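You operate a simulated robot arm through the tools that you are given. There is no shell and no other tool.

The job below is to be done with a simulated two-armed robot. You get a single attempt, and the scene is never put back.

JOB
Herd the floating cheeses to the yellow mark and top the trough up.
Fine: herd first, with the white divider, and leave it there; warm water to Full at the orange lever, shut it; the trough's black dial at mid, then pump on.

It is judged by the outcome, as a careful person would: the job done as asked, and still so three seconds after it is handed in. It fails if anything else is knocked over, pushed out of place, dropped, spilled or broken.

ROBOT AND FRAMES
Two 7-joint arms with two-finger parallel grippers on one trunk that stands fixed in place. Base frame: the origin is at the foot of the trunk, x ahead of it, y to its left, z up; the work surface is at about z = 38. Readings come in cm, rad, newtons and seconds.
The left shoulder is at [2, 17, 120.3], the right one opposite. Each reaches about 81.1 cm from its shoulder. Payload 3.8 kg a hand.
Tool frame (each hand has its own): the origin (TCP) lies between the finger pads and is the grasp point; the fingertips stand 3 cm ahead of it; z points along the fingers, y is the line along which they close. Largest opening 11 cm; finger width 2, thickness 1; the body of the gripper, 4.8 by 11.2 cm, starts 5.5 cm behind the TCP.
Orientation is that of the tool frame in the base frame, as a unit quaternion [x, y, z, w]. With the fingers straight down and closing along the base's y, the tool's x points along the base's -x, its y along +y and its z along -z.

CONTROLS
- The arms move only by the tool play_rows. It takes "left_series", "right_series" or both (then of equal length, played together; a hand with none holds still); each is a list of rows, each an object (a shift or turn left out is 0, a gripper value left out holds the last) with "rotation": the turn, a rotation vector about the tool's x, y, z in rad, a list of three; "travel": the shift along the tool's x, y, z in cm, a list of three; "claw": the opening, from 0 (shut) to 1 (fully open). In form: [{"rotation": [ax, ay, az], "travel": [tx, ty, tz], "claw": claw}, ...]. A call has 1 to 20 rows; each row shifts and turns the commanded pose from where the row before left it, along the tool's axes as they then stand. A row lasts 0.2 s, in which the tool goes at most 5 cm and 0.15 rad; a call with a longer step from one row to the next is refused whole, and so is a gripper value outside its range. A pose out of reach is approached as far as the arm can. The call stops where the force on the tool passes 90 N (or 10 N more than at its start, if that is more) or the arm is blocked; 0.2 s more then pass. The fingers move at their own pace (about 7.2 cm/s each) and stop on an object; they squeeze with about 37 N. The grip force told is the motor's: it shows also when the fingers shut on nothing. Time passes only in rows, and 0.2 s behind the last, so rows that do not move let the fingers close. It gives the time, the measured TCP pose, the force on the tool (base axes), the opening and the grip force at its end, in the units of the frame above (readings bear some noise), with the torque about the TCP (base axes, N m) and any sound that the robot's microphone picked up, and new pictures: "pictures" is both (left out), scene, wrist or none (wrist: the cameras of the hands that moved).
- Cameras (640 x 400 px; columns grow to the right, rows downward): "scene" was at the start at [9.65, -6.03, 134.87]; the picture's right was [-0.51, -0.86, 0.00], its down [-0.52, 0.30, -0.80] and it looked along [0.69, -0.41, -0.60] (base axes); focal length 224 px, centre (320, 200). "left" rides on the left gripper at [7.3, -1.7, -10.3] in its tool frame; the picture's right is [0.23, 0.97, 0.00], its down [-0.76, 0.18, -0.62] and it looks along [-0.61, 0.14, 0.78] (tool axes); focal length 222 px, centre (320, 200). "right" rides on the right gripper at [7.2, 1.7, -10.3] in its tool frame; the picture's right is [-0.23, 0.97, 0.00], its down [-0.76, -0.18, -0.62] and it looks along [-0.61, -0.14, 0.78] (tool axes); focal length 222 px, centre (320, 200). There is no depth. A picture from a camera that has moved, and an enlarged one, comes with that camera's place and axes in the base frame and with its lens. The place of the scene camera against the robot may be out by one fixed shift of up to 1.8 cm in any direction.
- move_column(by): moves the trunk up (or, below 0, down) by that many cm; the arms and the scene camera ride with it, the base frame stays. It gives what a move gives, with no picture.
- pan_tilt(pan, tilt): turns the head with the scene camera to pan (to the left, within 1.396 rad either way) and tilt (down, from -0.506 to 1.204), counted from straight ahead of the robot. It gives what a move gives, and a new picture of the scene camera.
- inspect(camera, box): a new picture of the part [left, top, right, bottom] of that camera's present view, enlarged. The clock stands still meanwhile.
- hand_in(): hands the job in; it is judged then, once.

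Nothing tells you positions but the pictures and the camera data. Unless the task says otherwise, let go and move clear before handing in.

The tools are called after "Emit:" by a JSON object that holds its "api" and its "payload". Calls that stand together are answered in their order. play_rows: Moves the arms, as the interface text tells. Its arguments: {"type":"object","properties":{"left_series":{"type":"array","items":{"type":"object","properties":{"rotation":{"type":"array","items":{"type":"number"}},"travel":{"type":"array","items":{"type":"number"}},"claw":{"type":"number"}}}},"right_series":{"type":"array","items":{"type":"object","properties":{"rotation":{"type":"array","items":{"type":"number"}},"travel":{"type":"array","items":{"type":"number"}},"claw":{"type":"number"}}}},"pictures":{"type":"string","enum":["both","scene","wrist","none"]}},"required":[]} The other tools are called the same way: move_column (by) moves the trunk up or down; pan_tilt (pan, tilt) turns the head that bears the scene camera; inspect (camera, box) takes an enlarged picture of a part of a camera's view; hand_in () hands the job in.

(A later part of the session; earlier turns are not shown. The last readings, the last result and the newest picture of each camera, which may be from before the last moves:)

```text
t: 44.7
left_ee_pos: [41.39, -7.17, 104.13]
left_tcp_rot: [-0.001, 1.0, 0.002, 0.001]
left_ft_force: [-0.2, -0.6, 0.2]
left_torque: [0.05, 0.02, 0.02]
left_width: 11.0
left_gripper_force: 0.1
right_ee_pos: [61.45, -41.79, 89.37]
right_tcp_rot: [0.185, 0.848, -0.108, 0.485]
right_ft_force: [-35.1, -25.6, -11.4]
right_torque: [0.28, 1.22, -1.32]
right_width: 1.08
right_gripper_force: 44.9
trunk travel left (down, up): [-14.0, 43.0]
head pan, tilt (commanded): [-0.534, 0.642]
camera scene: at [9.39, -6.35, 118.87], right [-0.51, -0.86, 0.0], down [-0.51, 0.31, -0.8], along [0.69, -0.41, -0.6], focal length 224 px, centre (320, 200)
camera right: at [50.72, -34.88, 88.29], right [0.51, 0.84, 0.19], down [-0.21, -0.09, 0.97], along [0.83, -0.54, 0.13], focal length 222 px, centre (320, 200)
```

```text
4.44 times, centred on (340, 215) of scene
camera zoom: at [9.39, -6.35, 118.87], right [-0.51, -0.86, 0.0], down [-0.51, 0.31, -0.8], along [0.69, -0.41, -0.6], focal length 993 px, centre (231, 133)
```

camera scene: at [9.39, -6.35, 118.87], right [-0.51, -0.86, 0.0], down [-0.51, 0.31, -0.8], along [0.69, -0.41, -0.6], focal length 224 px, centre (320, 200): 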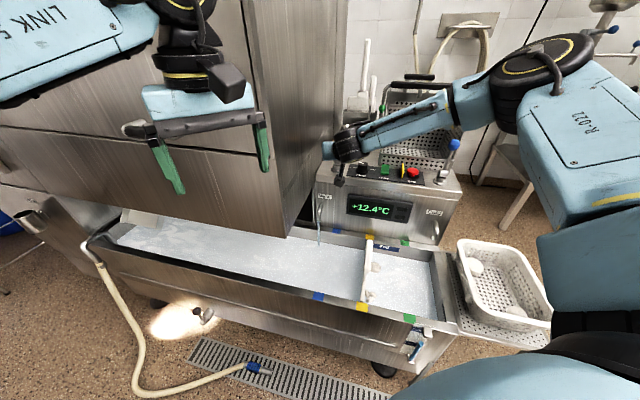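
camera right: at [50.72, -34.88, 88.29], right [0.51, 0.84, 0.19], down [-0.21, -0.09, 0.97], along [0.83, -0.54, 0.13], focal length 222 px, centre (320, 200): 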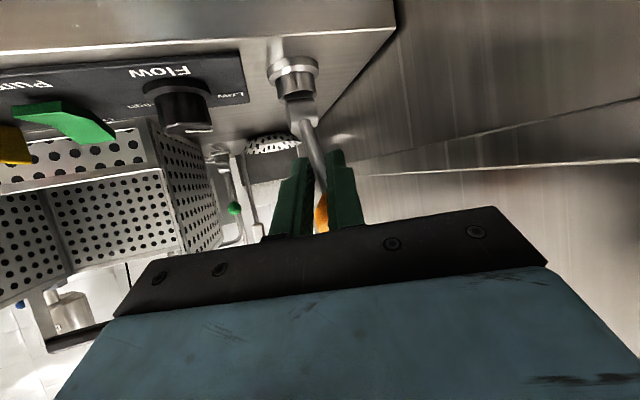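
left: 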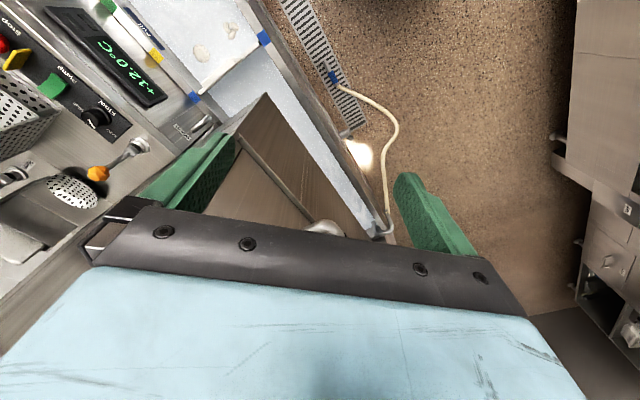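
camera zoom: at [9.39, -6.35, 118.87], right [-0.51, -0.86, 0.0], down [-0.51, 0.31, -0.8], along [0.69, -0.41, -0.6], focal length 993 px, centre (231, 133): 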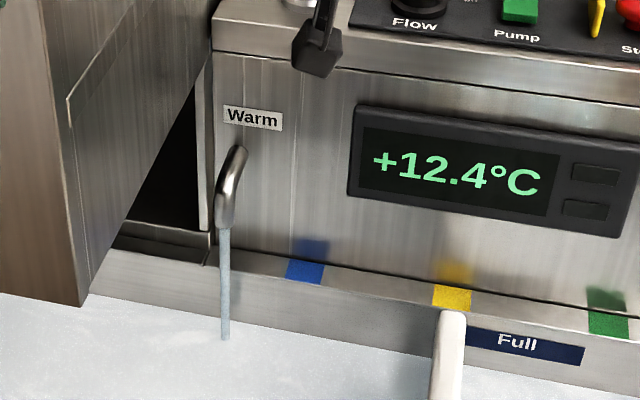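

The ball slid out of the pads, and the fingers are now on the stick with a side load. I'll open to release the load and see where the lever rests.

Emit:
{"api": "play_rows", "payload": {"right_series": [{"claw": 0.15}, {"claw": 0.3}, {"claw": 0.5}, {}], "pictures": "both"}}

Emit:
{"api": "inspect", "payload": {"camera": "right", "box": [230, 60, 430, 240]}}

Emit:
{"api": "inspect", "payload": {"camera": "scene", "box": [390, 320, 450, 370]}}

Emit:
{"api": "inspect", "payload": {"camera": "scene", "box": [290, 110, 410, 260]}}

```text
t: 45.7
left_ee_pos: [41.52, -6.83, 104.22]
left_tcp_rot: [-0.001, 1.0, 0.0, 0.0]
left_ft_force: [-0.3, 0.3, -0.1]
left_torque: [0.03, -0.01, 0.01]
left_width: 11.0
left_gripper_force: 0.0
right_ee_pos: [62.15, -40.87, 90.05]
right_tcp_rot: [0.178, 0.847, -0.103, 0.491]
right_ft_force: [-0.2, -0.2, 0.0]
right_torque: [0.04, 0.0, 0.01]
right_width: 5.48
right_gripper_force: 0.0
trunk travel left (down, up): [-14.0, 43.0]
head pan, tilt (commanded): [-0.534, 0.642]
camera scene: at [9.65, -6.01, 118.87], right [-0.51, -0.86, 0.0], down [-0.52, 0.3, -0.8], along [0.69, -0.41, -0.6], focal length 224 px, centre (320, 200)
camera right: at [51.22, -34.13, 88.8], right [0.49, 0.85, 0.2], down [-0.22, -0.1, 0.97], along [0.84, -0.52, 0.14], focal length 222 px, centre (320, 200)
```

scene: 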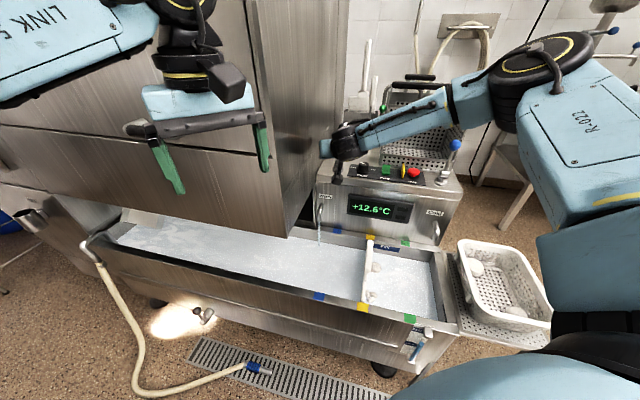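
right: 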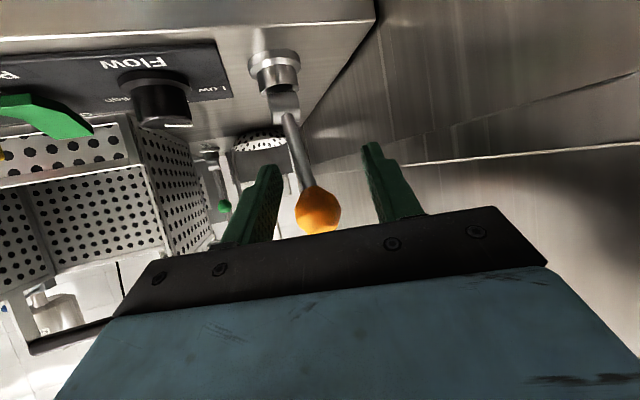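

```text
2.22 times, centred on (330, 150) of right
camera zoom: at [51.22, -34.13, 88.8], right [0.49, 0.85, 0.2], down [-0.22, -0.1, 0.97], along [0.84, -0.52, 0.14], focal length 494 px, centre (298, 311)
```

zoom: 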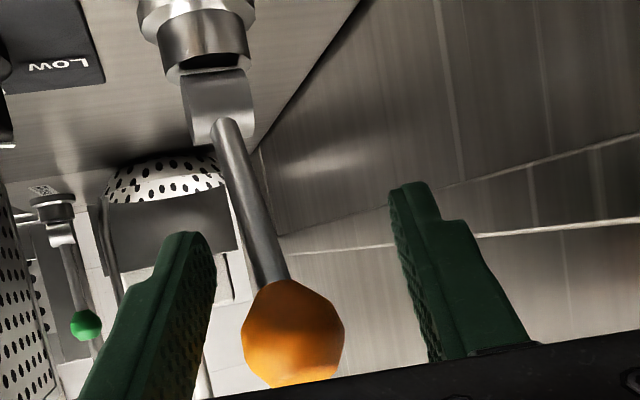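

```text
8.00 times, centred on (420, 345) of scene
camera zoom: at [9.65, -6.01, 118.87], right [-0.51, -0.86, 0.0], down [-0.52, 0.3, -0.8], along [0.69, -0.41, -0.6], focal length 1788 px, centre (-480, -960)
```

zoom: 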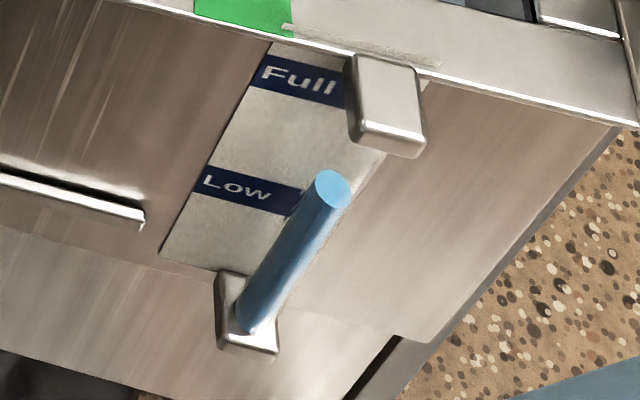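

```text
2.67 times, centred on (350, 185) of scene
camera zoom: at [9.65, -6.01, 118.87], right [-0.51, -0.86, 0.0], down [-0.52, 0.3, -0.8], along [0.69, -0.41, -0.6], focal length 596 px, centre (240, 240)
```

zoom: 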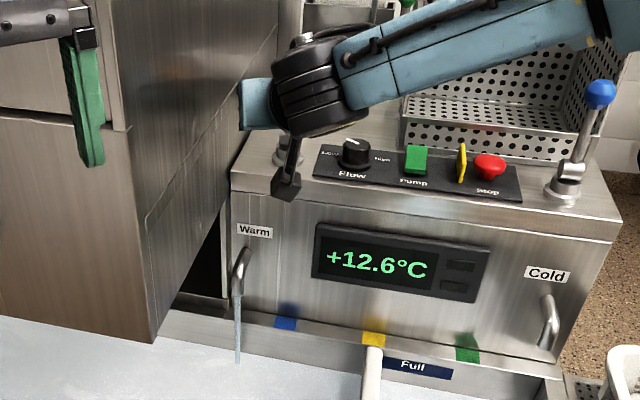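

The lever stays put on its own and water keeps running. I'll wait and track the gauge.

Emit:
{"api": "play_rows", "payload": {"right_series": [{}, {}, {}, {}, {}, {}, {}, {}, {}, {}, {}, {}, {}, {}, {}, {}, {}, {}, {}, {}], "pictures": "none"}}

Emit:
{"api": "inspect", "payload": {"camera": "scene", "box": [390, 320, 450, 370]}}

Emit:
{"api": "inspect", "payload": {"camera": "scene", "box": [340, 220, 440, 320]}}

```text
t: 49.9
left_ee_pos: [41.66, -6.85, 104.09]
left_tcp_rot: [0.0, 1.0, 0.0, 0.0]
left_ft_force: [-0.3, -0.1, 0.0]
left_torque: [0.0, 0.02, 0.02]
left_width: 10.99
left_gripper_force: 0.0
right_ee_pos: [62.1, -40.89, 89.97]
right_tcp_rot: [0.179, 0.847, -0.104, 0.489]
right_ft_force: [0.4, 0.6, 0.6]
right_torque: [-0.02, 0.01, 0.0]
right_width: 5.51
right_gripper_force: 0.0
trunk travel left (down, up): [-14.0, 43.0]
head pan, tilt (commanded): [-0.534, 0.642]
```

```text
8.00 times, centred on (420, 345) of scene
camera zoom: at [9.65, -6.02, 118.87], right [-0.51, -0.86, 0.0], down [-0.52, 0.3, -0.8], along [0.69, -0.41, -0.6], focal length 1788 px, centre (-480, -960)
```

zoom: 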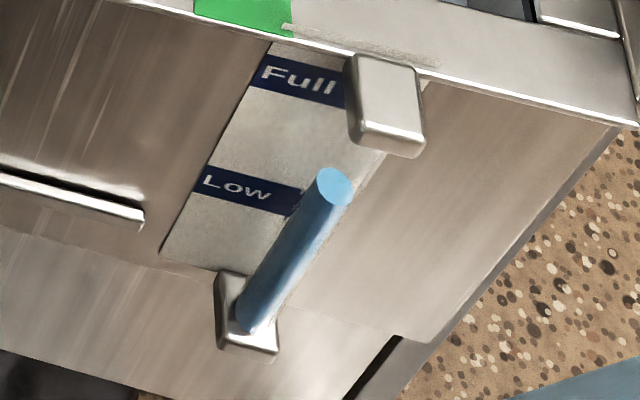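

```text
4.00 times, centred on (390, 270) of scene
camera zoom: at [9.65, -6.02, 118.87], right [-0.51, -0.86, 0.0], down [-0.52, 0.3, -0.8], along [0.69, -0.41, -0.6], focal length 894 px, centre (40, -80)
```

zoom: 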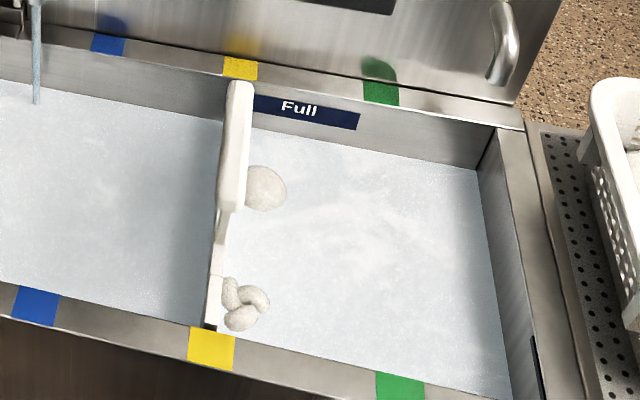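

The flow is slow (about 0.04 cm/s on the gauge) with the lever at about 31°. I'll re-grip the ball and see whether it opens further.

Emit:
{"api": "play_rows", "payload": {"right_series": [{"travel": [-1.05, -0.24, 0.33]}, {"travel": [-1.05, -0.24, 0.34]}, {"claw": 0.35}, {"claw": 0.2}, {"claw": 0}, {}, {}], "pictures": "wrist"}}

Emit:
{"api": "inspect", "payload": {"camera": "right", "box": [230, 60, 430, 240]}}

```text
t: 51.5
left_ee_pos: [41.59, -7.0, 104.1]
left_tcp_rot: [-0.001, 1.0, 0.0, 0.0]
left_ft_force: [-0.2, 0.5, 0.0]
left_torque: [0.0, -0.02, 0.01]
left_width: 10.99
left_gripper_force: 0.1
right_ee_pos: [63.33, -41.99, 91.6]
right_tcp_rot: [0.179, 0.846, -0.103, 0.491]
right_ft_force: [-3.3, -7.7, 0.3]
right_torque: [-0.34, -0.19, -0.17]
right_width: 2.98
right_gripper_force: 45.1
trunk travel left (down, up): [-14.0, 43.0]
head pan, tilt (commanded): [-0.534, 0.642]
camera right: at [52.47, -35.32, 90.27], right [0.5, 0.84, 0.2], down [-0.22, -0.1, 0.97], along [0.84, -0.53, 0.14], focal length 222 px, centre (320, 200)
```

right: 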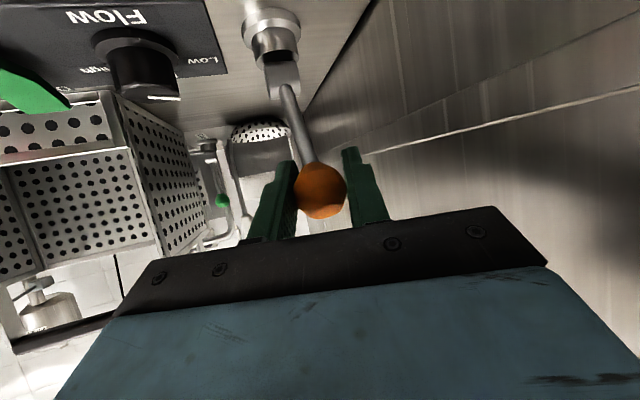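

```text
2.22 times, centred on (330, 150) of right
camera zoom: at [52.47, -35.32, 90.27], right [0.5, 0.84, 0.2], down [-0.22, -0.1, 0.97], along [0.84, -0.53, 0.14], focal length 494 px, centre (298, 311)
```

zoom: 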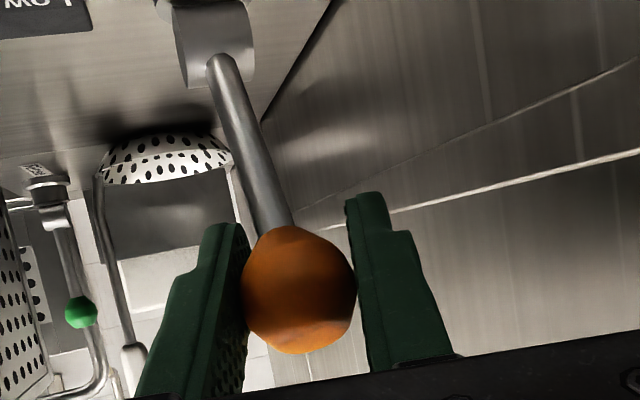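

Emit:
{"api": "play_rows", "payload": {"right_series": [{"travel": [0.43, 0.147, -0.188]}, {"travel": [0.43, 0.147, -0.188]}, {}], "pictures": "wrist"}}

```text
t: 52.3
left_ee_pos: [41.57, -7.01, 104.06]
left_tcp_rot: [-0.001, 1.0, 0.001, 0.0]
left_ft_force: [-0.1, 0.1, 0.1]
left_torque: [-0.04, 0.0, 0.01]
left_width: 11.0
left_gripper_force: 0.1
right_ee_pos: [62.76, -41.61, 91.12]
right_tcp_rot: [0.181, 0.846, -0.104, 0.491]
right_ft_force: [0.8, -15.9, 6.7]
right_torque: [-0.65, -1.05, -0.07]
right_width: 3.0
right_gripper_force: 44.8
trunk travel left (down, up): [-14.0, 43.0]
head pan, tilt (commanded): [-0.534, 0.642]
camera right: at [51.93, -34.82, 89.8], right [0.5, 0.84, 0.2], down [-0.22, -0.1, 0.97], along [0.84, -0.53, 0.14], focal length 222 px, centre (320, 200)
```

right: 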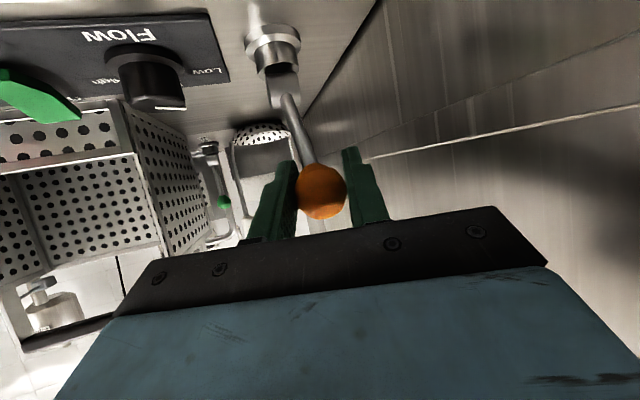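

Emit:
{"api": "play_rows", "payload": {"right_series": [{"travel": [0.49, 0.1, -0.18]}, {"travel": [0.49, 0.1, -0.18]}, {}], "pictures": "wrist"}}

```text
t: 53.1
left_ee_pos: [41.53, -7.0, 104.2]
left_tcp_rot: [0.0, 1.0, 0.001, 0.0]
left_ft_force: [0.7, -0.2, 0.3]
left_torque: [-0.02, -0.02, -0.02]
left_width: 11.01
left_gripper_force: 0.0
right_ee_pos: [62.13, -41.06, 90.25]
right_tcp_rot: [0.179, 0.846, -0.103, 0.491]
right_ft_force: [1.4, -15.6, 6.3]
right_torque: [-0.6, -1.14, -0.1]
right_width: 2.99
right_gripper_force: 45.5
trunk travel left (down, up): [-14.0, 43.0]
head pan, tilt (commanded): [-0.534, 0.642]
camera right: at [51.28, -34.24, 89.1], right [0.5, 0.84, 0.2], down [-0.22, -0.1, 0.97], along [0.84, -0.53, 0.14], focal length 222 px, centre (320, 200)
```

right: 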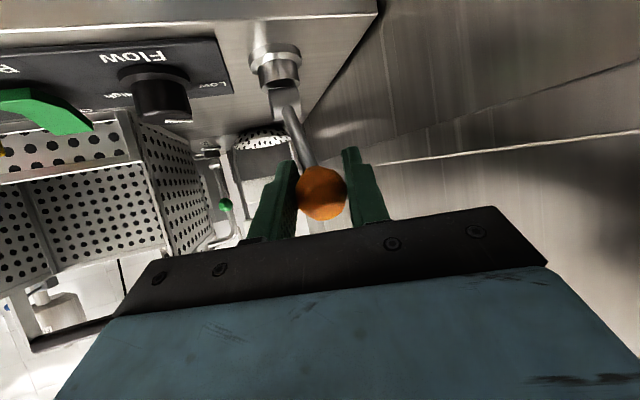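

Emit:
{"api": "play_rows", "payload": {"right_series": [{"travel": [0.475, 0.08, -0.115]}, {"travel": [0.475, 0.08, -0.115]}, {"travel": [0.485, 0.07, -0.065]}, {"travel": [0.485, 0.07, -0.065]}, {}], "pictures": "both"}}

Emit:
{"api": "inspect", "payload": {"camera": "scene", "box": [290, 110, 410, 260]}}

Emit:
{"api": "inspect", "payload": {"camera": "scene", "box": [390, 320, 450, 370]}}

```text
t: 54.3
left_ee_pos: [41.63, -6.84, 103.99]
left_tcp_rot: [0.0, 1.0, 0.0, 0.0]
left_ft_force: [-0.4, -1.3, 0.5]
left_torque: [0.01, -0.01, 0.01]
left_width: 11.02
left_gripper_force: 0.0
right_ee_pos: [61.13, -40.03, 88.96]
right_tcp_rot: [0.178, 0.847, -0.102, 0.491]
right_ft_force: [2.8, -9.8, 9.0]
right_torque: [-0.41, -1.18, -0.08]
right_width: 2.99
right_gripper_force: 45.2
trunk travel left (down, up): [-14.0, 43.0]
head pan, tilt (commanded): [-0.534, 0.642]
camera scene: at [9.6, -6.07, 118.88], right [-0.51, -0.86, 0.0], down [-0.52, 0.3, -0.8], along [0.69, -0.41, -0.6], focal length 224 px, centre (320, 200)
camera right: at [50.21, -33.36, 87.63], right [0.5, 0.85, 0.2], down [-0.22, -0.1, 0.97], along [0.84, -0.52, 0.14], focal length 222 px, centre (320, 200)
```

scene: 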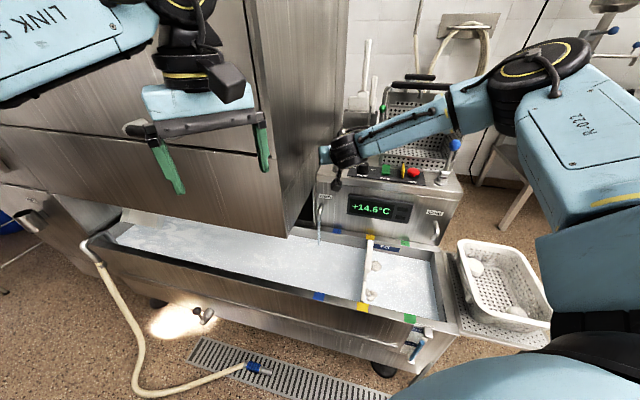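
right: 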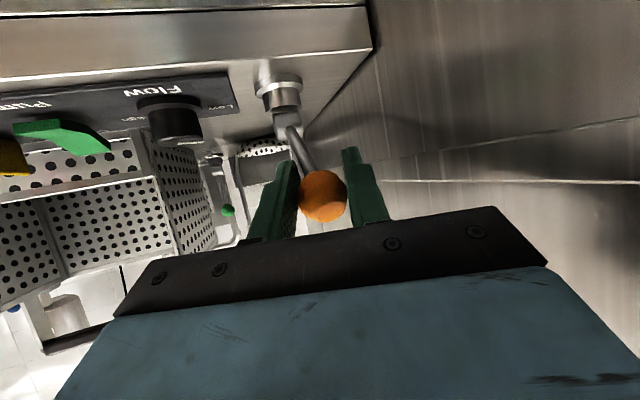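

```text
2.67 times, centred on (350, 185) of scene
camera zoom: at [9.6, -6.07, 118.88], right [-0.51, -0.86, 0.0], down [-0.52, 0.3, -0.8], along [0.69, -0.41, -0.6], focal length 596 px, centre (240, 240)
```

zoom: 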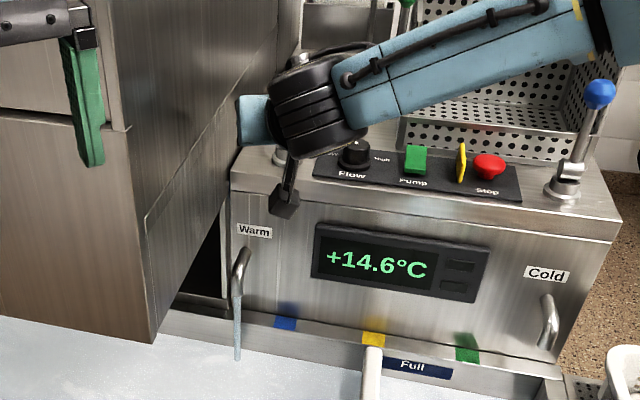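

```text
8.00 times, centred on (420, 345) of scene
camera zoom: at [9.6, -6.07, 118.88], right [-0.51, -0.86, 0.0], down [-0.52, 0.3, -0.8], along [0.69, -0.41, -0.6], focal length 1788 px, centre (-480, -960)
```

zoom: 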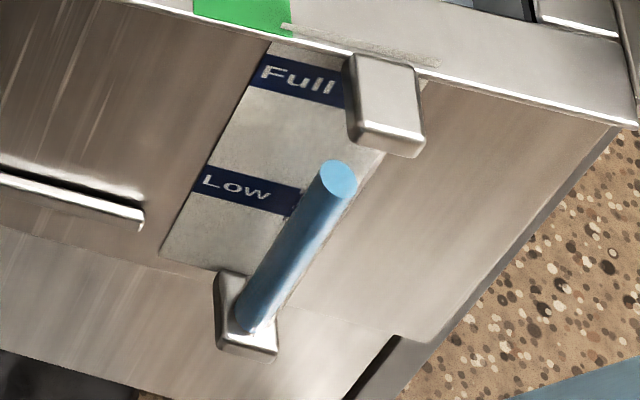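

The flow is much faster now with the lever at about 56°. I'll hold and keep checking the gauge in short waits.

Emit:
{"api": "play_rows", "payload": {"right_series": [{}, {}, {}, {}, {}, {}, {}, {}, {}, {}, {}, {}, {}, {}, {}], "pictures": "none"}}

Emit:
{"api": "inspect", "payload": {"camera": "scene", "box": [390, 320, 450, 370]}}

Emit:
{"api": "inspect", "payload": {"camera": "scene", "box": [340, 220, 440, 320]}}

```text
t: 57.5
left_ee_pos: [41.5, -6.83, 104.17]
left_tcp_rot: [-0.001, 1.0, 0.0, 0.0]
left_ft_force: [-0.9, -0.2, 0.9]
left_torque: [0.03, 0.01, -0.02]
left_width: 10.99
left_gripper_force: 0.1
right_ee_pos: [61.04, -40.06, 88.7]
right_tcp_rot: [0.179, 0.847, -0.103, 0.49]
right_ft_force: [3.0, -2.3, 7.3]
right_torque: [-0.27, -0.82, -0.09]
right_width: 2.99
right_gripper_force: 44.7
trunk travel left (down, up): [-14.0, 43.0]
head pan, tilt (commanded): [-0.534, 0.642]
```

```text
8.00 times, centred on (420, 345) of scene
camera zoom: at [9.61, -6.01, 118.88], right [-0.51, -0.86, 0.0], down [-0.52, 0.3, -0.8], along [0.69, -0.41, -0.6], focal length 1788 px, centre (-480, -960)
```

zoom: 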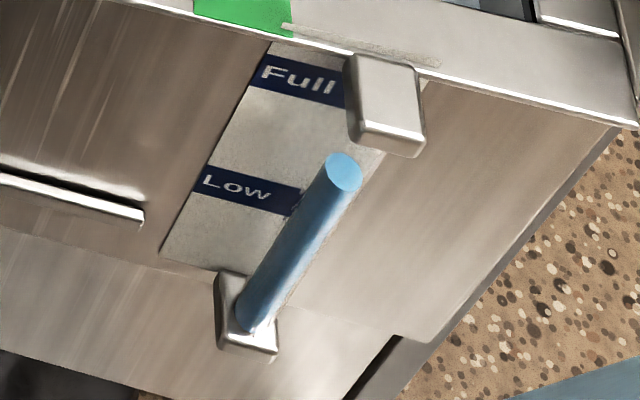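

```text
4.00 times, centred on (390, 270) of scene
camera zoom: at [9.61, -6.01, 118.88], right [-0.51, -0.86, 0.0], down [-0.52, 0.3, -0.8], along [0.69, -0.41, -0.6], focal length 894 px, centre (40, -80)
```

zoom: 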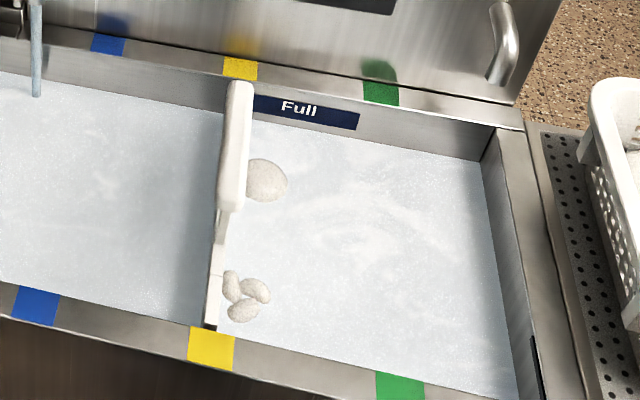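

Emit:
{"api": "play_rows", "payload": {"right_series": [{}, {}, {}, {}, {}, {}, {}, {}, {}, {}, {}, {}, {}, {}, {}, {}, {}, {}, {}, {}], "pictures": "none"}}

Emit:
{"api": "inspect", "payload": {"camera": "scene", "box": [390, 320, 450, 370]}}

Emit:
{"api": "inspect", "payload": {"camera": "scene", "box": [340, 220, 440, 320]}}

```text
t: 61.7
left_ee_pos: [41.56, -6.88, 104.04]
left_tcp_rot: [0.0, 1.0, 0.001, 0.0]
left_ft_force: [-0.3, 0.2, -0.5]
left_torque: [-0.02, 0.01, 0.02]
left_width: 11.0
left_gripper_force: 0.0
right_ee_pos: [61.18, -40.12, 88.9]
right_tcp_rot: [0.178, 0.847, -0.103, 0.49]
right_ft_force: [-1.8, 1.9, 2.1]
right_torque: [0.01, -0.14, -0.1]
right_width: 2.97
right_gripper_force: 44.6
trunk travel left (down, up): [-14.0, 43.0]
head pan, tilt (commanded): [-0.534, 0.642]
```

```text
8.00 times, centred on (420, 345) of scene
camera zoom: at [9.61, -6.0, 118.87], right [-0.51, -0.86, 0.0], down [-0.52, 0.3, -0.8], along [0.69, -0.41, -0.6], focal length 1788 px, centre (-480, -960)
```

zoom: 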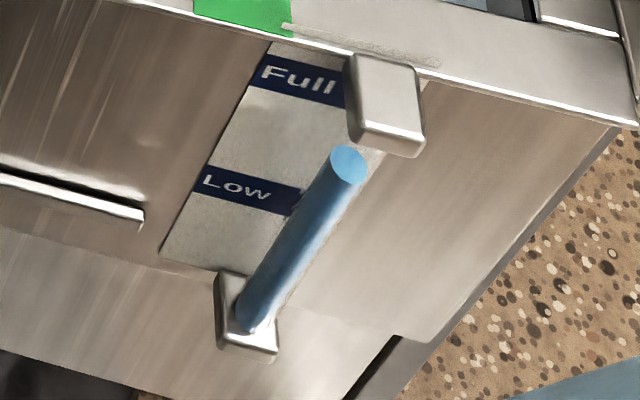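

```text
4.00 times, centred on (390, 270) of scene
camera zoom: at [9.61, -6.0, 118.87], right [-0.51, -0.86, 0.0], down [-0.52, 0.3, -0.8], along [0.69, -0.41, -0.6], focal length 894 px, centre (40, -80)
```

zoom: 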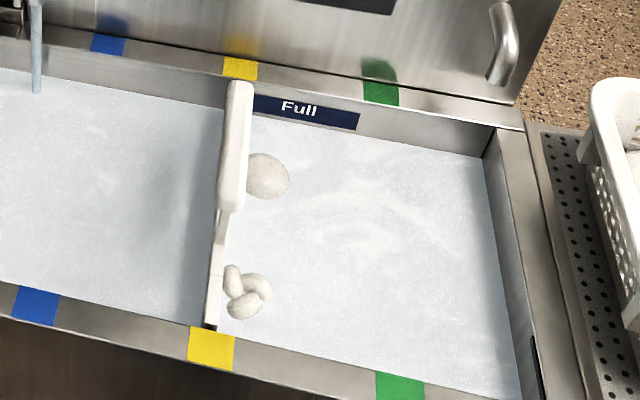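

Emit:
{"api": "inspect", "payload": {"camera": "scene", "box": [395, 235, 445, 265]}}

Emit:
{"api": "inspect", "payload": {"camera": "scene", "box": [400, 324, 432, 350]}}

```text
12.80 times, centred on (420, 250) of scene
camera zoom: at [9.61, -6.0, 118.87], right [-0.51, -0.86, 0.0], down [-0.52, 0.3, -0.8], along [0.69, -0.41, -0.6], focal length 2860 px, centre (-960, -440)
```

zoom: 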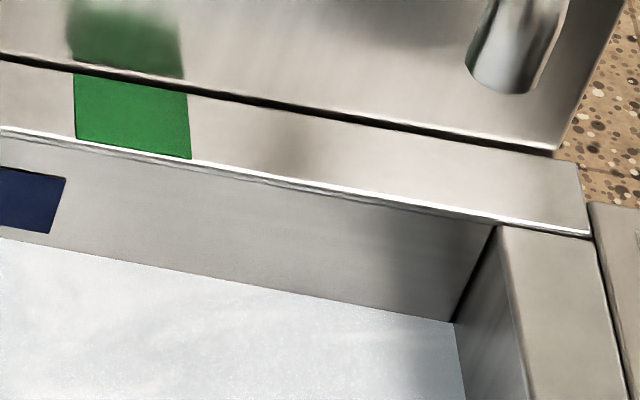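

```text
15.38 times, centred on (416, 337) of scene
camera zoom: at [9.61, -6.0, 118.87], right [-0.51, -0.86, 0.0], down [-0.52, 0.3, -0.8], along [0.69, -0.41, -0.6], focal length 3438 px, centre (-1157, -1908)
```

zoom: 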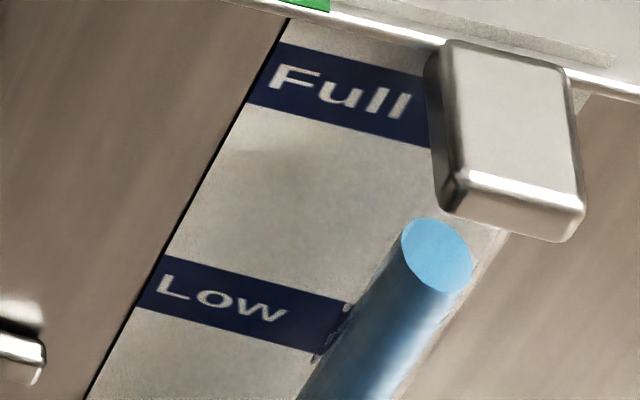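

The water is about half a centimetre below the Full plaque's lower edge. I'll keep filling in small increments, aiming for mid-plaque.

Emit:
{"api": "play_rows", "payload": {"right_series": [{}, {}, {}, {}, {}, {}, {}, {}, {}, {}, {}, {}, {}, {}, {}, {}, {}, {}, {}, {}], "pictures": "none"}}

Emit:
{"api": "inspect", "payload": {"camera": "scene", "box": [400, 324, 432, 350]}}

Emit:
{"api": "inspect", "payload": {"camera": "scene", "box": [365, 235, 415, 265]}}

Emit:
{"api": "inspect", "payload": {"camera": "scene", "box": [340, 220, 440, 320]}}

```text
t: 65.9
left_ee_pos: [41.54, -6.85, 104.08]
left_tcp_rot: [-0.001, 1.0, 0.0, 0.0]
left_ft_force: [-0.5, 0.3, 0.2]
left_torque: [0.03, 0.0, -0.02]
left_width: 11.0
left_gripper_force: 0.1
right_ee_pos: [61.13, -40.01, 88.8]
right_tcp_rot: [0.179, 0.847, -0.103, 0.49]
right_ft_force: [-3.3, 2.6, 0.1]
right_torque: [0.15, 0.2, -0.08]
right_width: 2.99
right_gripper_force: 44.9
trunk travel left (down, up): [-14.0, 43.0]
head pan, tilt (commanded): [-0.534, 0.642]
```

```text
15.38 times, centred on (416, 337) of scene
camera zoom: at [9.62, -6.0, 118.87], right [-0.51, -0.86, 0.0], down [-0.52, 0.3, -0.8], along [0.69, -0.41, -0.6], focal length 3438 px, centre (-1157, -1908)
```

zoom: 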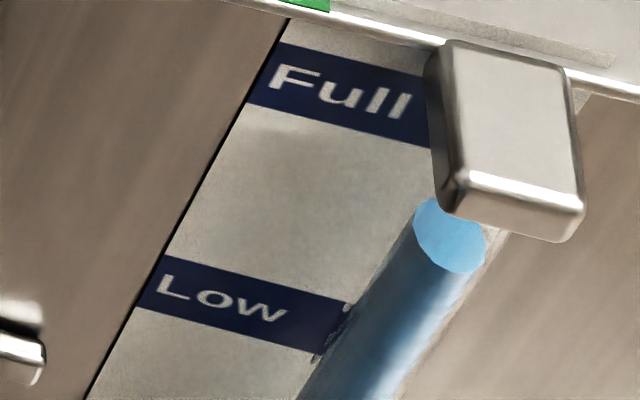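

```text
12.80 times, centred on (390, 250) of scene
camera zoom: at [9.62, -6.0, 118.87], right [-0.51, -0.86, 0.0], down [-0.52, 0.3, -0.8], along [0.69, -0.41, -0.6], focal length 2860 px, centre (-576, -440)
```

zoom: 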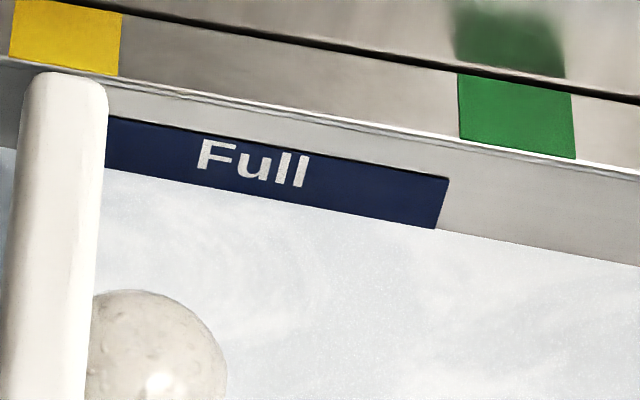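

```text
4.00 times, centred on (390, 270) of scene
camera zoom: at [9.62, -6.0, 118.87], right [-0.51, -0.86, 0.0], down [-0.52, 0.3, -0.8], along [0.69, -0.41, -0.6], focal length 894 px, centre (40, -80)
```

zoom: 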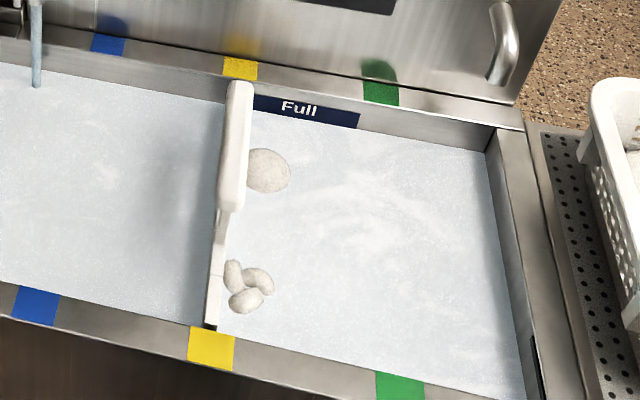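

Emit:
{"api": "play_rows", "payload": {"right_series": [{}, {}, {}, {}, {}, {}, {}, {}, {}, {}, {}, {}, {}, {}], "pictures": "wrist"}}

Emit:
{"api": "inspect", "payload": {"camera": "scene", "box": [400, 324, 432, 350]}}

Emit:
{"api": "inspect", "payload": {"camera": "scene", "box": [365, 235, 415, 265]}}

```text
t: 68.9
left_ee_pos: [41.54, -6.84, 103.99]
left_tcp_rot: [0.0, 1.0, 0.0, 0.0]
left_ft_force: [0.2, -0.8, -0.5]
left_torque: [0.0, -0.02, -0.01]
left_width: 10.99
left_gripper_force: 0.0
right_ee_pos: [61.17, -39.9, 88.85]
right_tcp_rot: [0.178, 0.847, -0.103, 0.49]
right_ft_force: [-4.0, 3.2, -0.2]
right_torque: [0.16, 0.15, -0.06]
right_width: 2.98
right_gripper_force: 45.1
trunk travel left (down, up): [-14.0, 43.0]
head pan, tilt (commanded): [-0.534, 0.642]
camera right: at [50.18, -33.33, 87.58], right [0.5, 0.85, 0.2], down [-0.22, -0.1, 0.97], along [0.84, -0.53, 0.14], focal length 222 px, centre (320, 200)
```

right: 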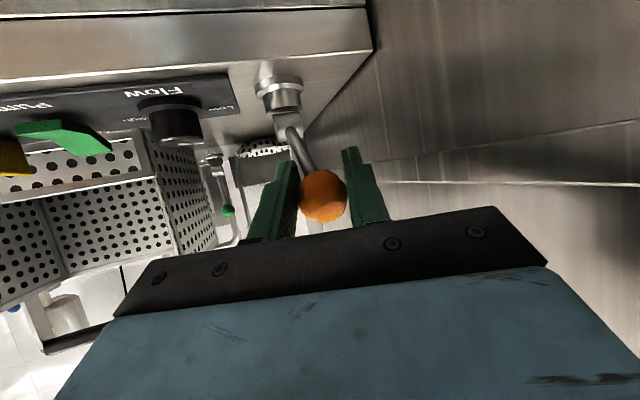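

```text
15.38 times, centred on (416, 337) of scene
camera zoom: at [9.62, -6.0, 118.87], right [-0.51, -0.86, 0.0], down [-0.52, 0.3, -0.8], along [0.69, -0.41, -0.6], focal length 3438 px, centre (-1157, -1908)
```

zoom: 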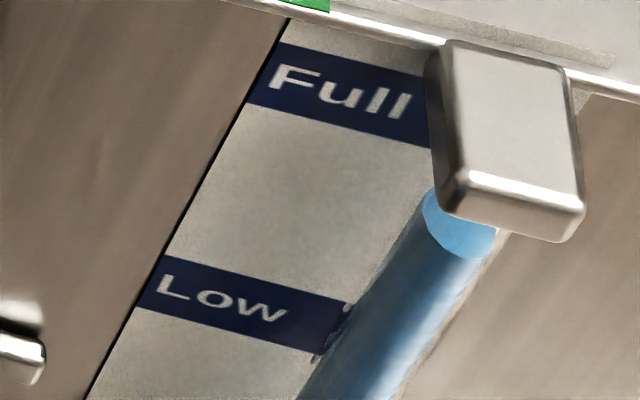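

```text
12.80 times, centred on (390, 250) of scene
camera zoom: at [9.62, -6.0, 118.87], right [-0.51, -0.86, 0.0], down [-0.52, 0.3, -0.8], along [0.69, -0.41, -0.6], focal length 2860 px, centre (-576, -440)
```

zoom: 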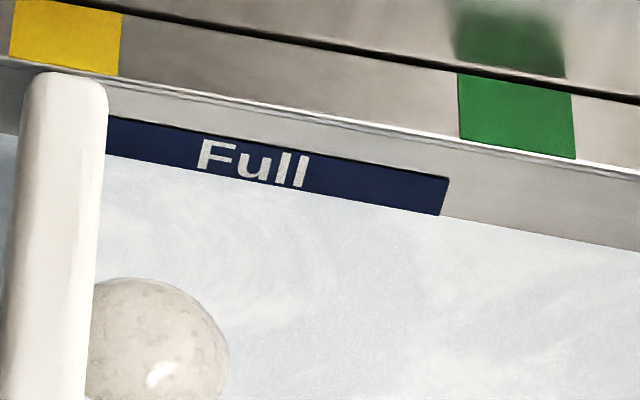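

The water is now about a third up the Full plaque, and closing will add a little more. I'm swinging the lever back along its arc to shut.

Emit:
{"api": "play_rows", "payload": {"right_series": [{"travel": [-0.961, -0.207, 0.062]}, {"travel": [-0.943, -0.236, 0.157]}, {"travel": [-0.915, -0.263, 0.254]}, {"travel": [-0.877, -0.287, 0.346]}, {"travel": [-0.828, -0.308, 0.435]}, {"travel": [-0.772, -0.325, 0.519]}, {"travel": [-0.706, -0.339, 0.598]}, {"travel": [-0.632, -0.349, 0.669]}, {"travel": [-0.54, -0.355, 0.734]}, {"travel": [-0.25, -0.214, 0.468]}, {}], "pictures": "both"}}

Emit:
{"api": "inspect", "payload": {"camera": "scene", "box": [290, 170, 390, 260]}}

Emit:
{"api": "inspect", "payload": {"camera": "scene", "box": [365, 235, 415, 265]}}

Emit:
{"api": "inspect", "payload": {"camera": "scene", "box": [400, 324, 432, 350]}}

```text
t: 71.3
left_ee_pos: [41.6, -6.58, 104.2]
left_tcp_rot: [-0.001, 1.0, -0.002, 0.001]
left_ft_force: [0.0, 0.7, 0.6]
left_torque: [0.01, -0.03, -0.01]
left_width: 10.98
left_gripper_force: 0.0
right_ee_pos: [66.76, -45.15, 93.46]
right_tcp_rot: [0.175, 0.847, -0.101, 0.491]
right_ft_force: [4.6, 25.0, 5.3]
right_torque: [0.68, 1.14, -0.09]
right_width: 2.99
right_gripper_force: 45.3
trunk travel left (down, up): [-14.0, 43.0]
head pan, tilt (commanded): [-0.534, 0.642]
camera scene: at [9.68, -5.73, 118.89], right [-0.51, -0.86, 0.0], down [-0.52, 0.3, -0.8], along [0.69, -0.41, -0.6], focal length 224 px, centre (320, 200)
camera right: at [55.76, -38.49, 92.18], right [0.49, 0.85, 0.2], down [-0.22, -0.1, 0.97], along [0.84, -0.52, 0.14], focal length 222 px, centre (320, 200)
```

scene: 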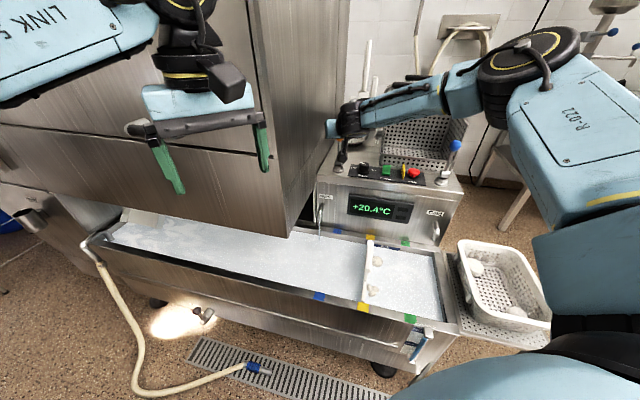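
right: 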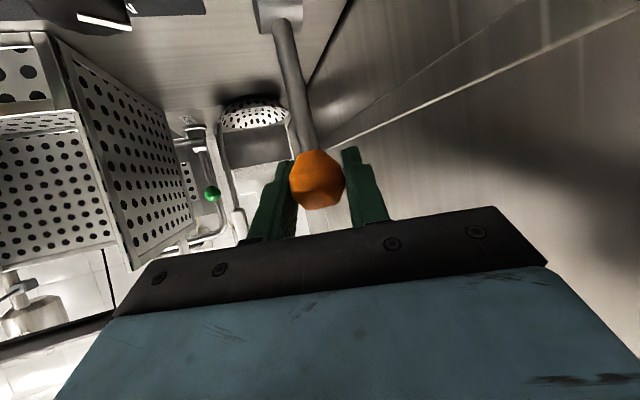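

```text
4.44 times, centred on (340, 215) of scene
camera zoom: at [9.68, -5.73, 118.89], right [-0.51, -0.86, 0.0], down [-0.52, 0.3, -0.8], along [0.69, -0.41, -0.6], focal length 993 px, centre (231, 133)
```

zoom: 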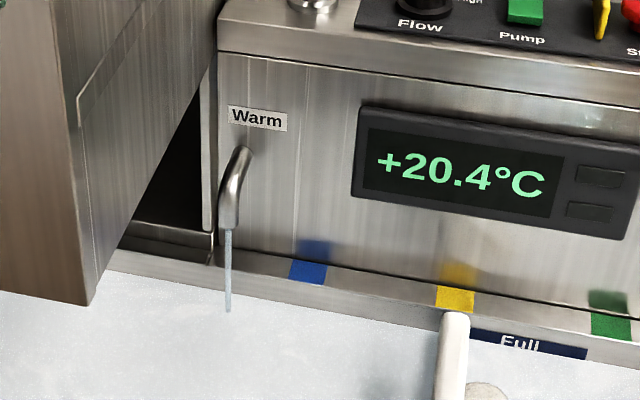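

```text
12.80 times, centred on (390, 250) of scene
camera zoom: at [9.68, -5.73, 118.89], right [-0.51, -0.86, 0.0], down [-0.52, 0.3, -0.8], along [0.69, -0.41, -0.6], focal length 2860 px, centre (-576, -440)
```

zoom: 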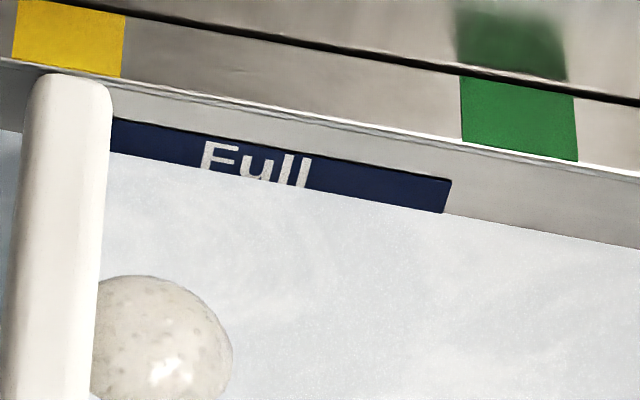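

```text
15.38 times, centred on (416, 337) of scene
camera zoom: at [9.68, -5.73, 118.89], right [-0.51, -0.86, 0.0], down [-0.52, 0.3, -0.8], along [0.69, -0.41, -0.6], focal length 3438 px, centre (-1157, -1908)
```

zoom: 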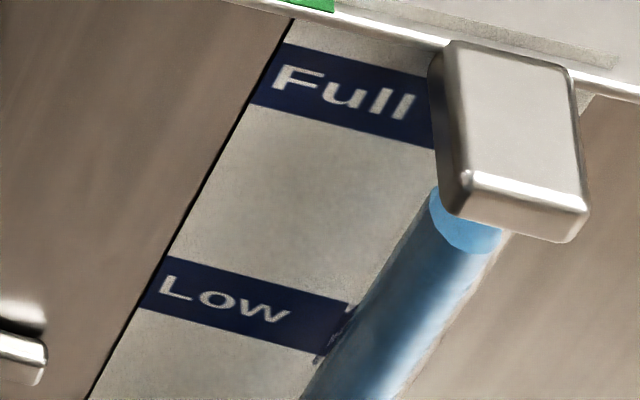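

Emit:
{"api": "play_rows", "payload": {"right_series": [{"travel": [-0.03, 0.03, 0.36]}, {"travel": [-0.04, 0.03, 0.37]}, {}], "pictures": "both"}}

Emit:
{"api": "inspect", "payload": {"camera": "scene", "box": [290, 170, 390, 260]}}

```text
t: 72.1
left_ee_pos: [41.52, -6.59, 104.18]
left_tcp_rot: [-0.001, 1.0, -0.001, 0.002]
left_ft_force: [0.1, 1.2, -0.6]
left_torque: [-0.03, 0.0, 0.02]
left_width: 10.99
left_gripper_force: 0.0
right_ee_pos: [67.36, -45.75, 93.37]
right_tcp_rot: [0.178, 0.845, -0.105, 0.493]
right_ft_force: [2.5, 14.9, 16.4]
right_torque: [0.33, 0.87, 0.07]
right_width: 3.0
right_gripper_force: 45.2
trunk travel left (down, up): [-14.0, 43.0]
head pan, tilt (commanded): [-0.534, 0.642]
camera scene: at [9.54, -5.77, 118.9], right [-0.51, -0.86, 0.0], down [-0.51, 0.3, -0.8], along [0.69, -0.41, -0.6], focal length 224 px, centre (320, 200)
camera right: at [56.43, -38.99, 92.04], right [0.5, 0.85, 0.2], down [-0.22, -0.09, 0.97], along [0.84, -0.52, 0.14], focal length 222 px, centre (320, 200)
```

scene: 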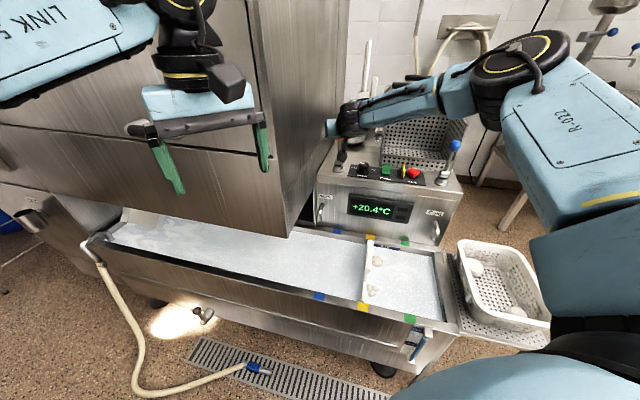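
right: 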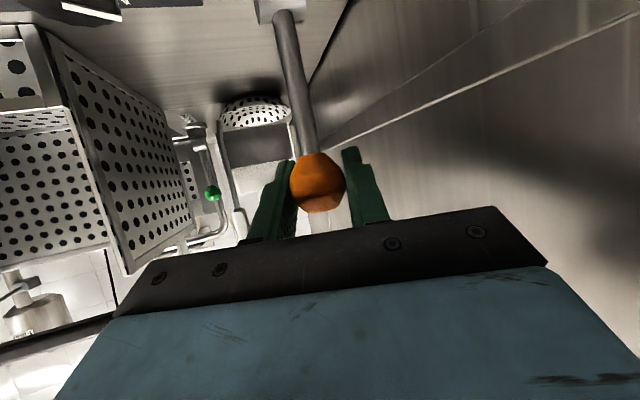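

```text
4.44 times, centred on (340, 215) of scene
camera zoom: at [9.54, -5.77, 118.9], right [-0.51, -0.86, 0.0], down [-0.51, 0.3, -0.8], along [0.69, -0.41, -0.6], focal length 993 px, centre (231, 133)
```

zoom: 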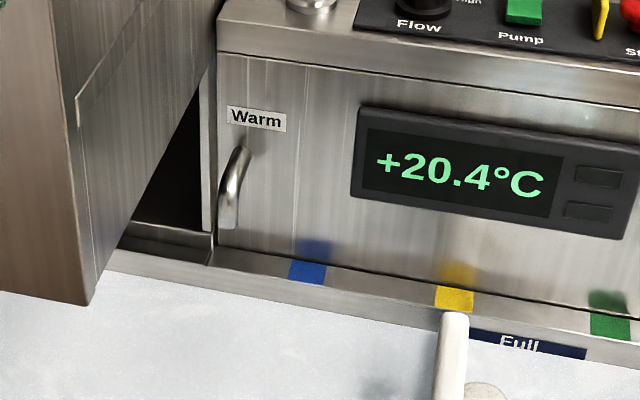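

The stream has stopped. I'll release the ball and back straight out, then verify it's shut.

Emit:
{"api": "play_rows", "payload": {"right_series": [{"claw": 0.35}, {"claw": 0.5}, {}, {}], "pictures": "both"}}

Emit:
{"api": "inspect", "payload": {"camera": "right", "box": [230, 0, 430, 240]}}

Emit:
{"api": "inspect", "payload": {"camera": "scene", "box": [290, 170, 390, 260]}}

```text
t: 73.1
left_ee_pos: [41.58, -6.98, 104.02]
left_tcp_rot: [-0.002, 1.0, 0.0, 0.0]
left_ft_force: [-0.4, 0.4, -0.4]
left_torque: [-0.01, -0.02, 0.0]
left_width: 11.0
left_gripper_force: 0.1
right_ee_pos: [67.4, -45.92, 92.86]
right_tcp_rot: [0.178, 0.847, -0.103, 0.49]
right_ft_force: [0.4, 0.2, 0.4]
right_torque: [0.0, 0.01, -0.02]
right_width: 5.49
right_gripper_force: 0.1
trunk travel left (down, up): [-14.0, 43.0]
head pan, tilt (commanded): [-0.534, 0.642]
camera scene: at [9.65, -6.02, 118.87], right [-0.51, -0.86, 0.0], down [-0.52, 0.3, -0.8], along [0.69, -0.41, -0.6], focal length 224 px, centre (320, 200)
camera right: at [56.42, -39.19, 91.66], right [0.5, 0.85, 0.2], down [-0.22, -0.1, 0.97], along [0.84, -0.53, 0.14], focal length 222 px, centre (320, 200)
```

scene: 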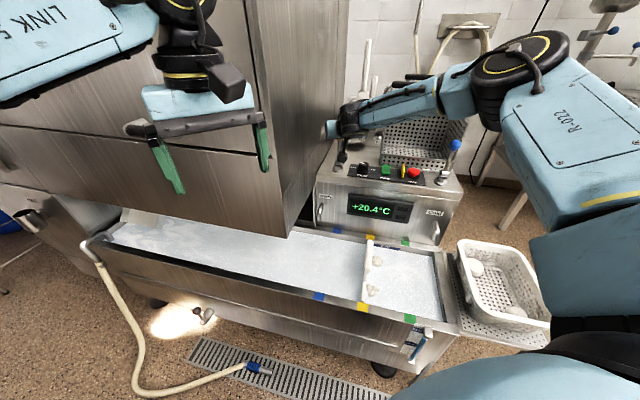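
right: 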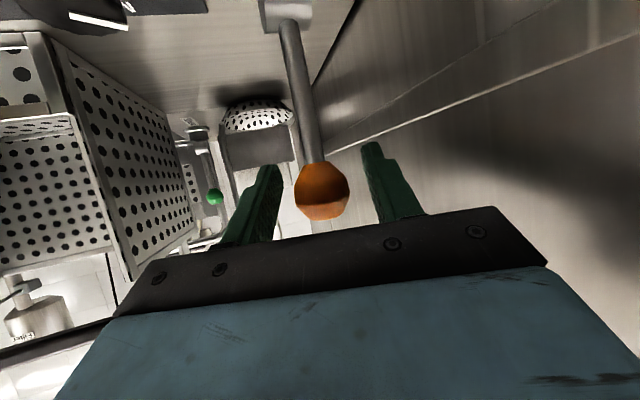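

```text
1.67 times, centred on (330, 120) of right
camera zoom: at [56.42, -39.19, 91.66], right [0.5, 0.85, 0.2], down [-0.22, -0.1, 0.97], along [0.84, -0.53, 0.14], focal length 370 px, centre (303, 333)
```

zoom: 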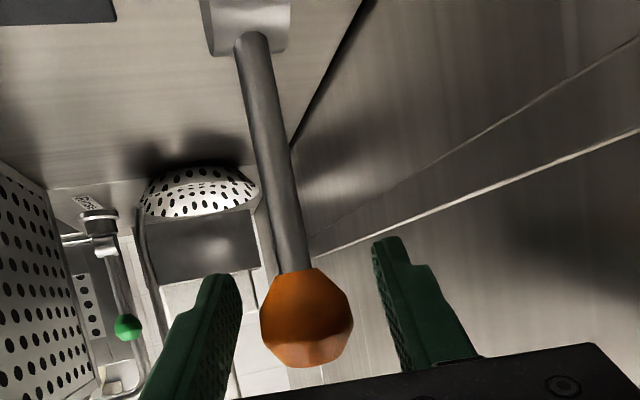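

```text
4.44 times, centred on (340, 215) of scene
camera zoom: at [9.65, -6.02, 118.87], right [-0.51, -0.86, 0.0], down [-0.52, 0.3, -0.8], along [0.69, -0.41, -0.6], focal length 993 px, centre (231, 133)
```

zoom: 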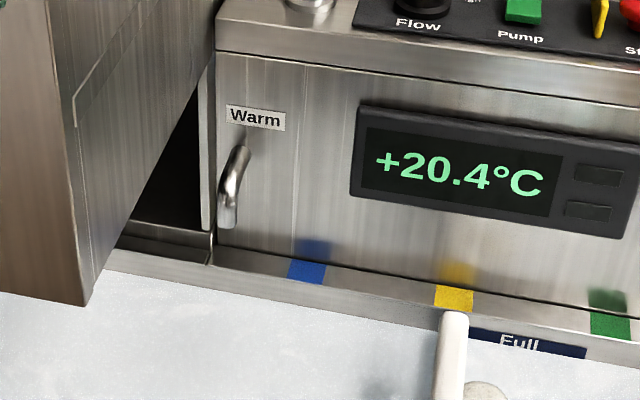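

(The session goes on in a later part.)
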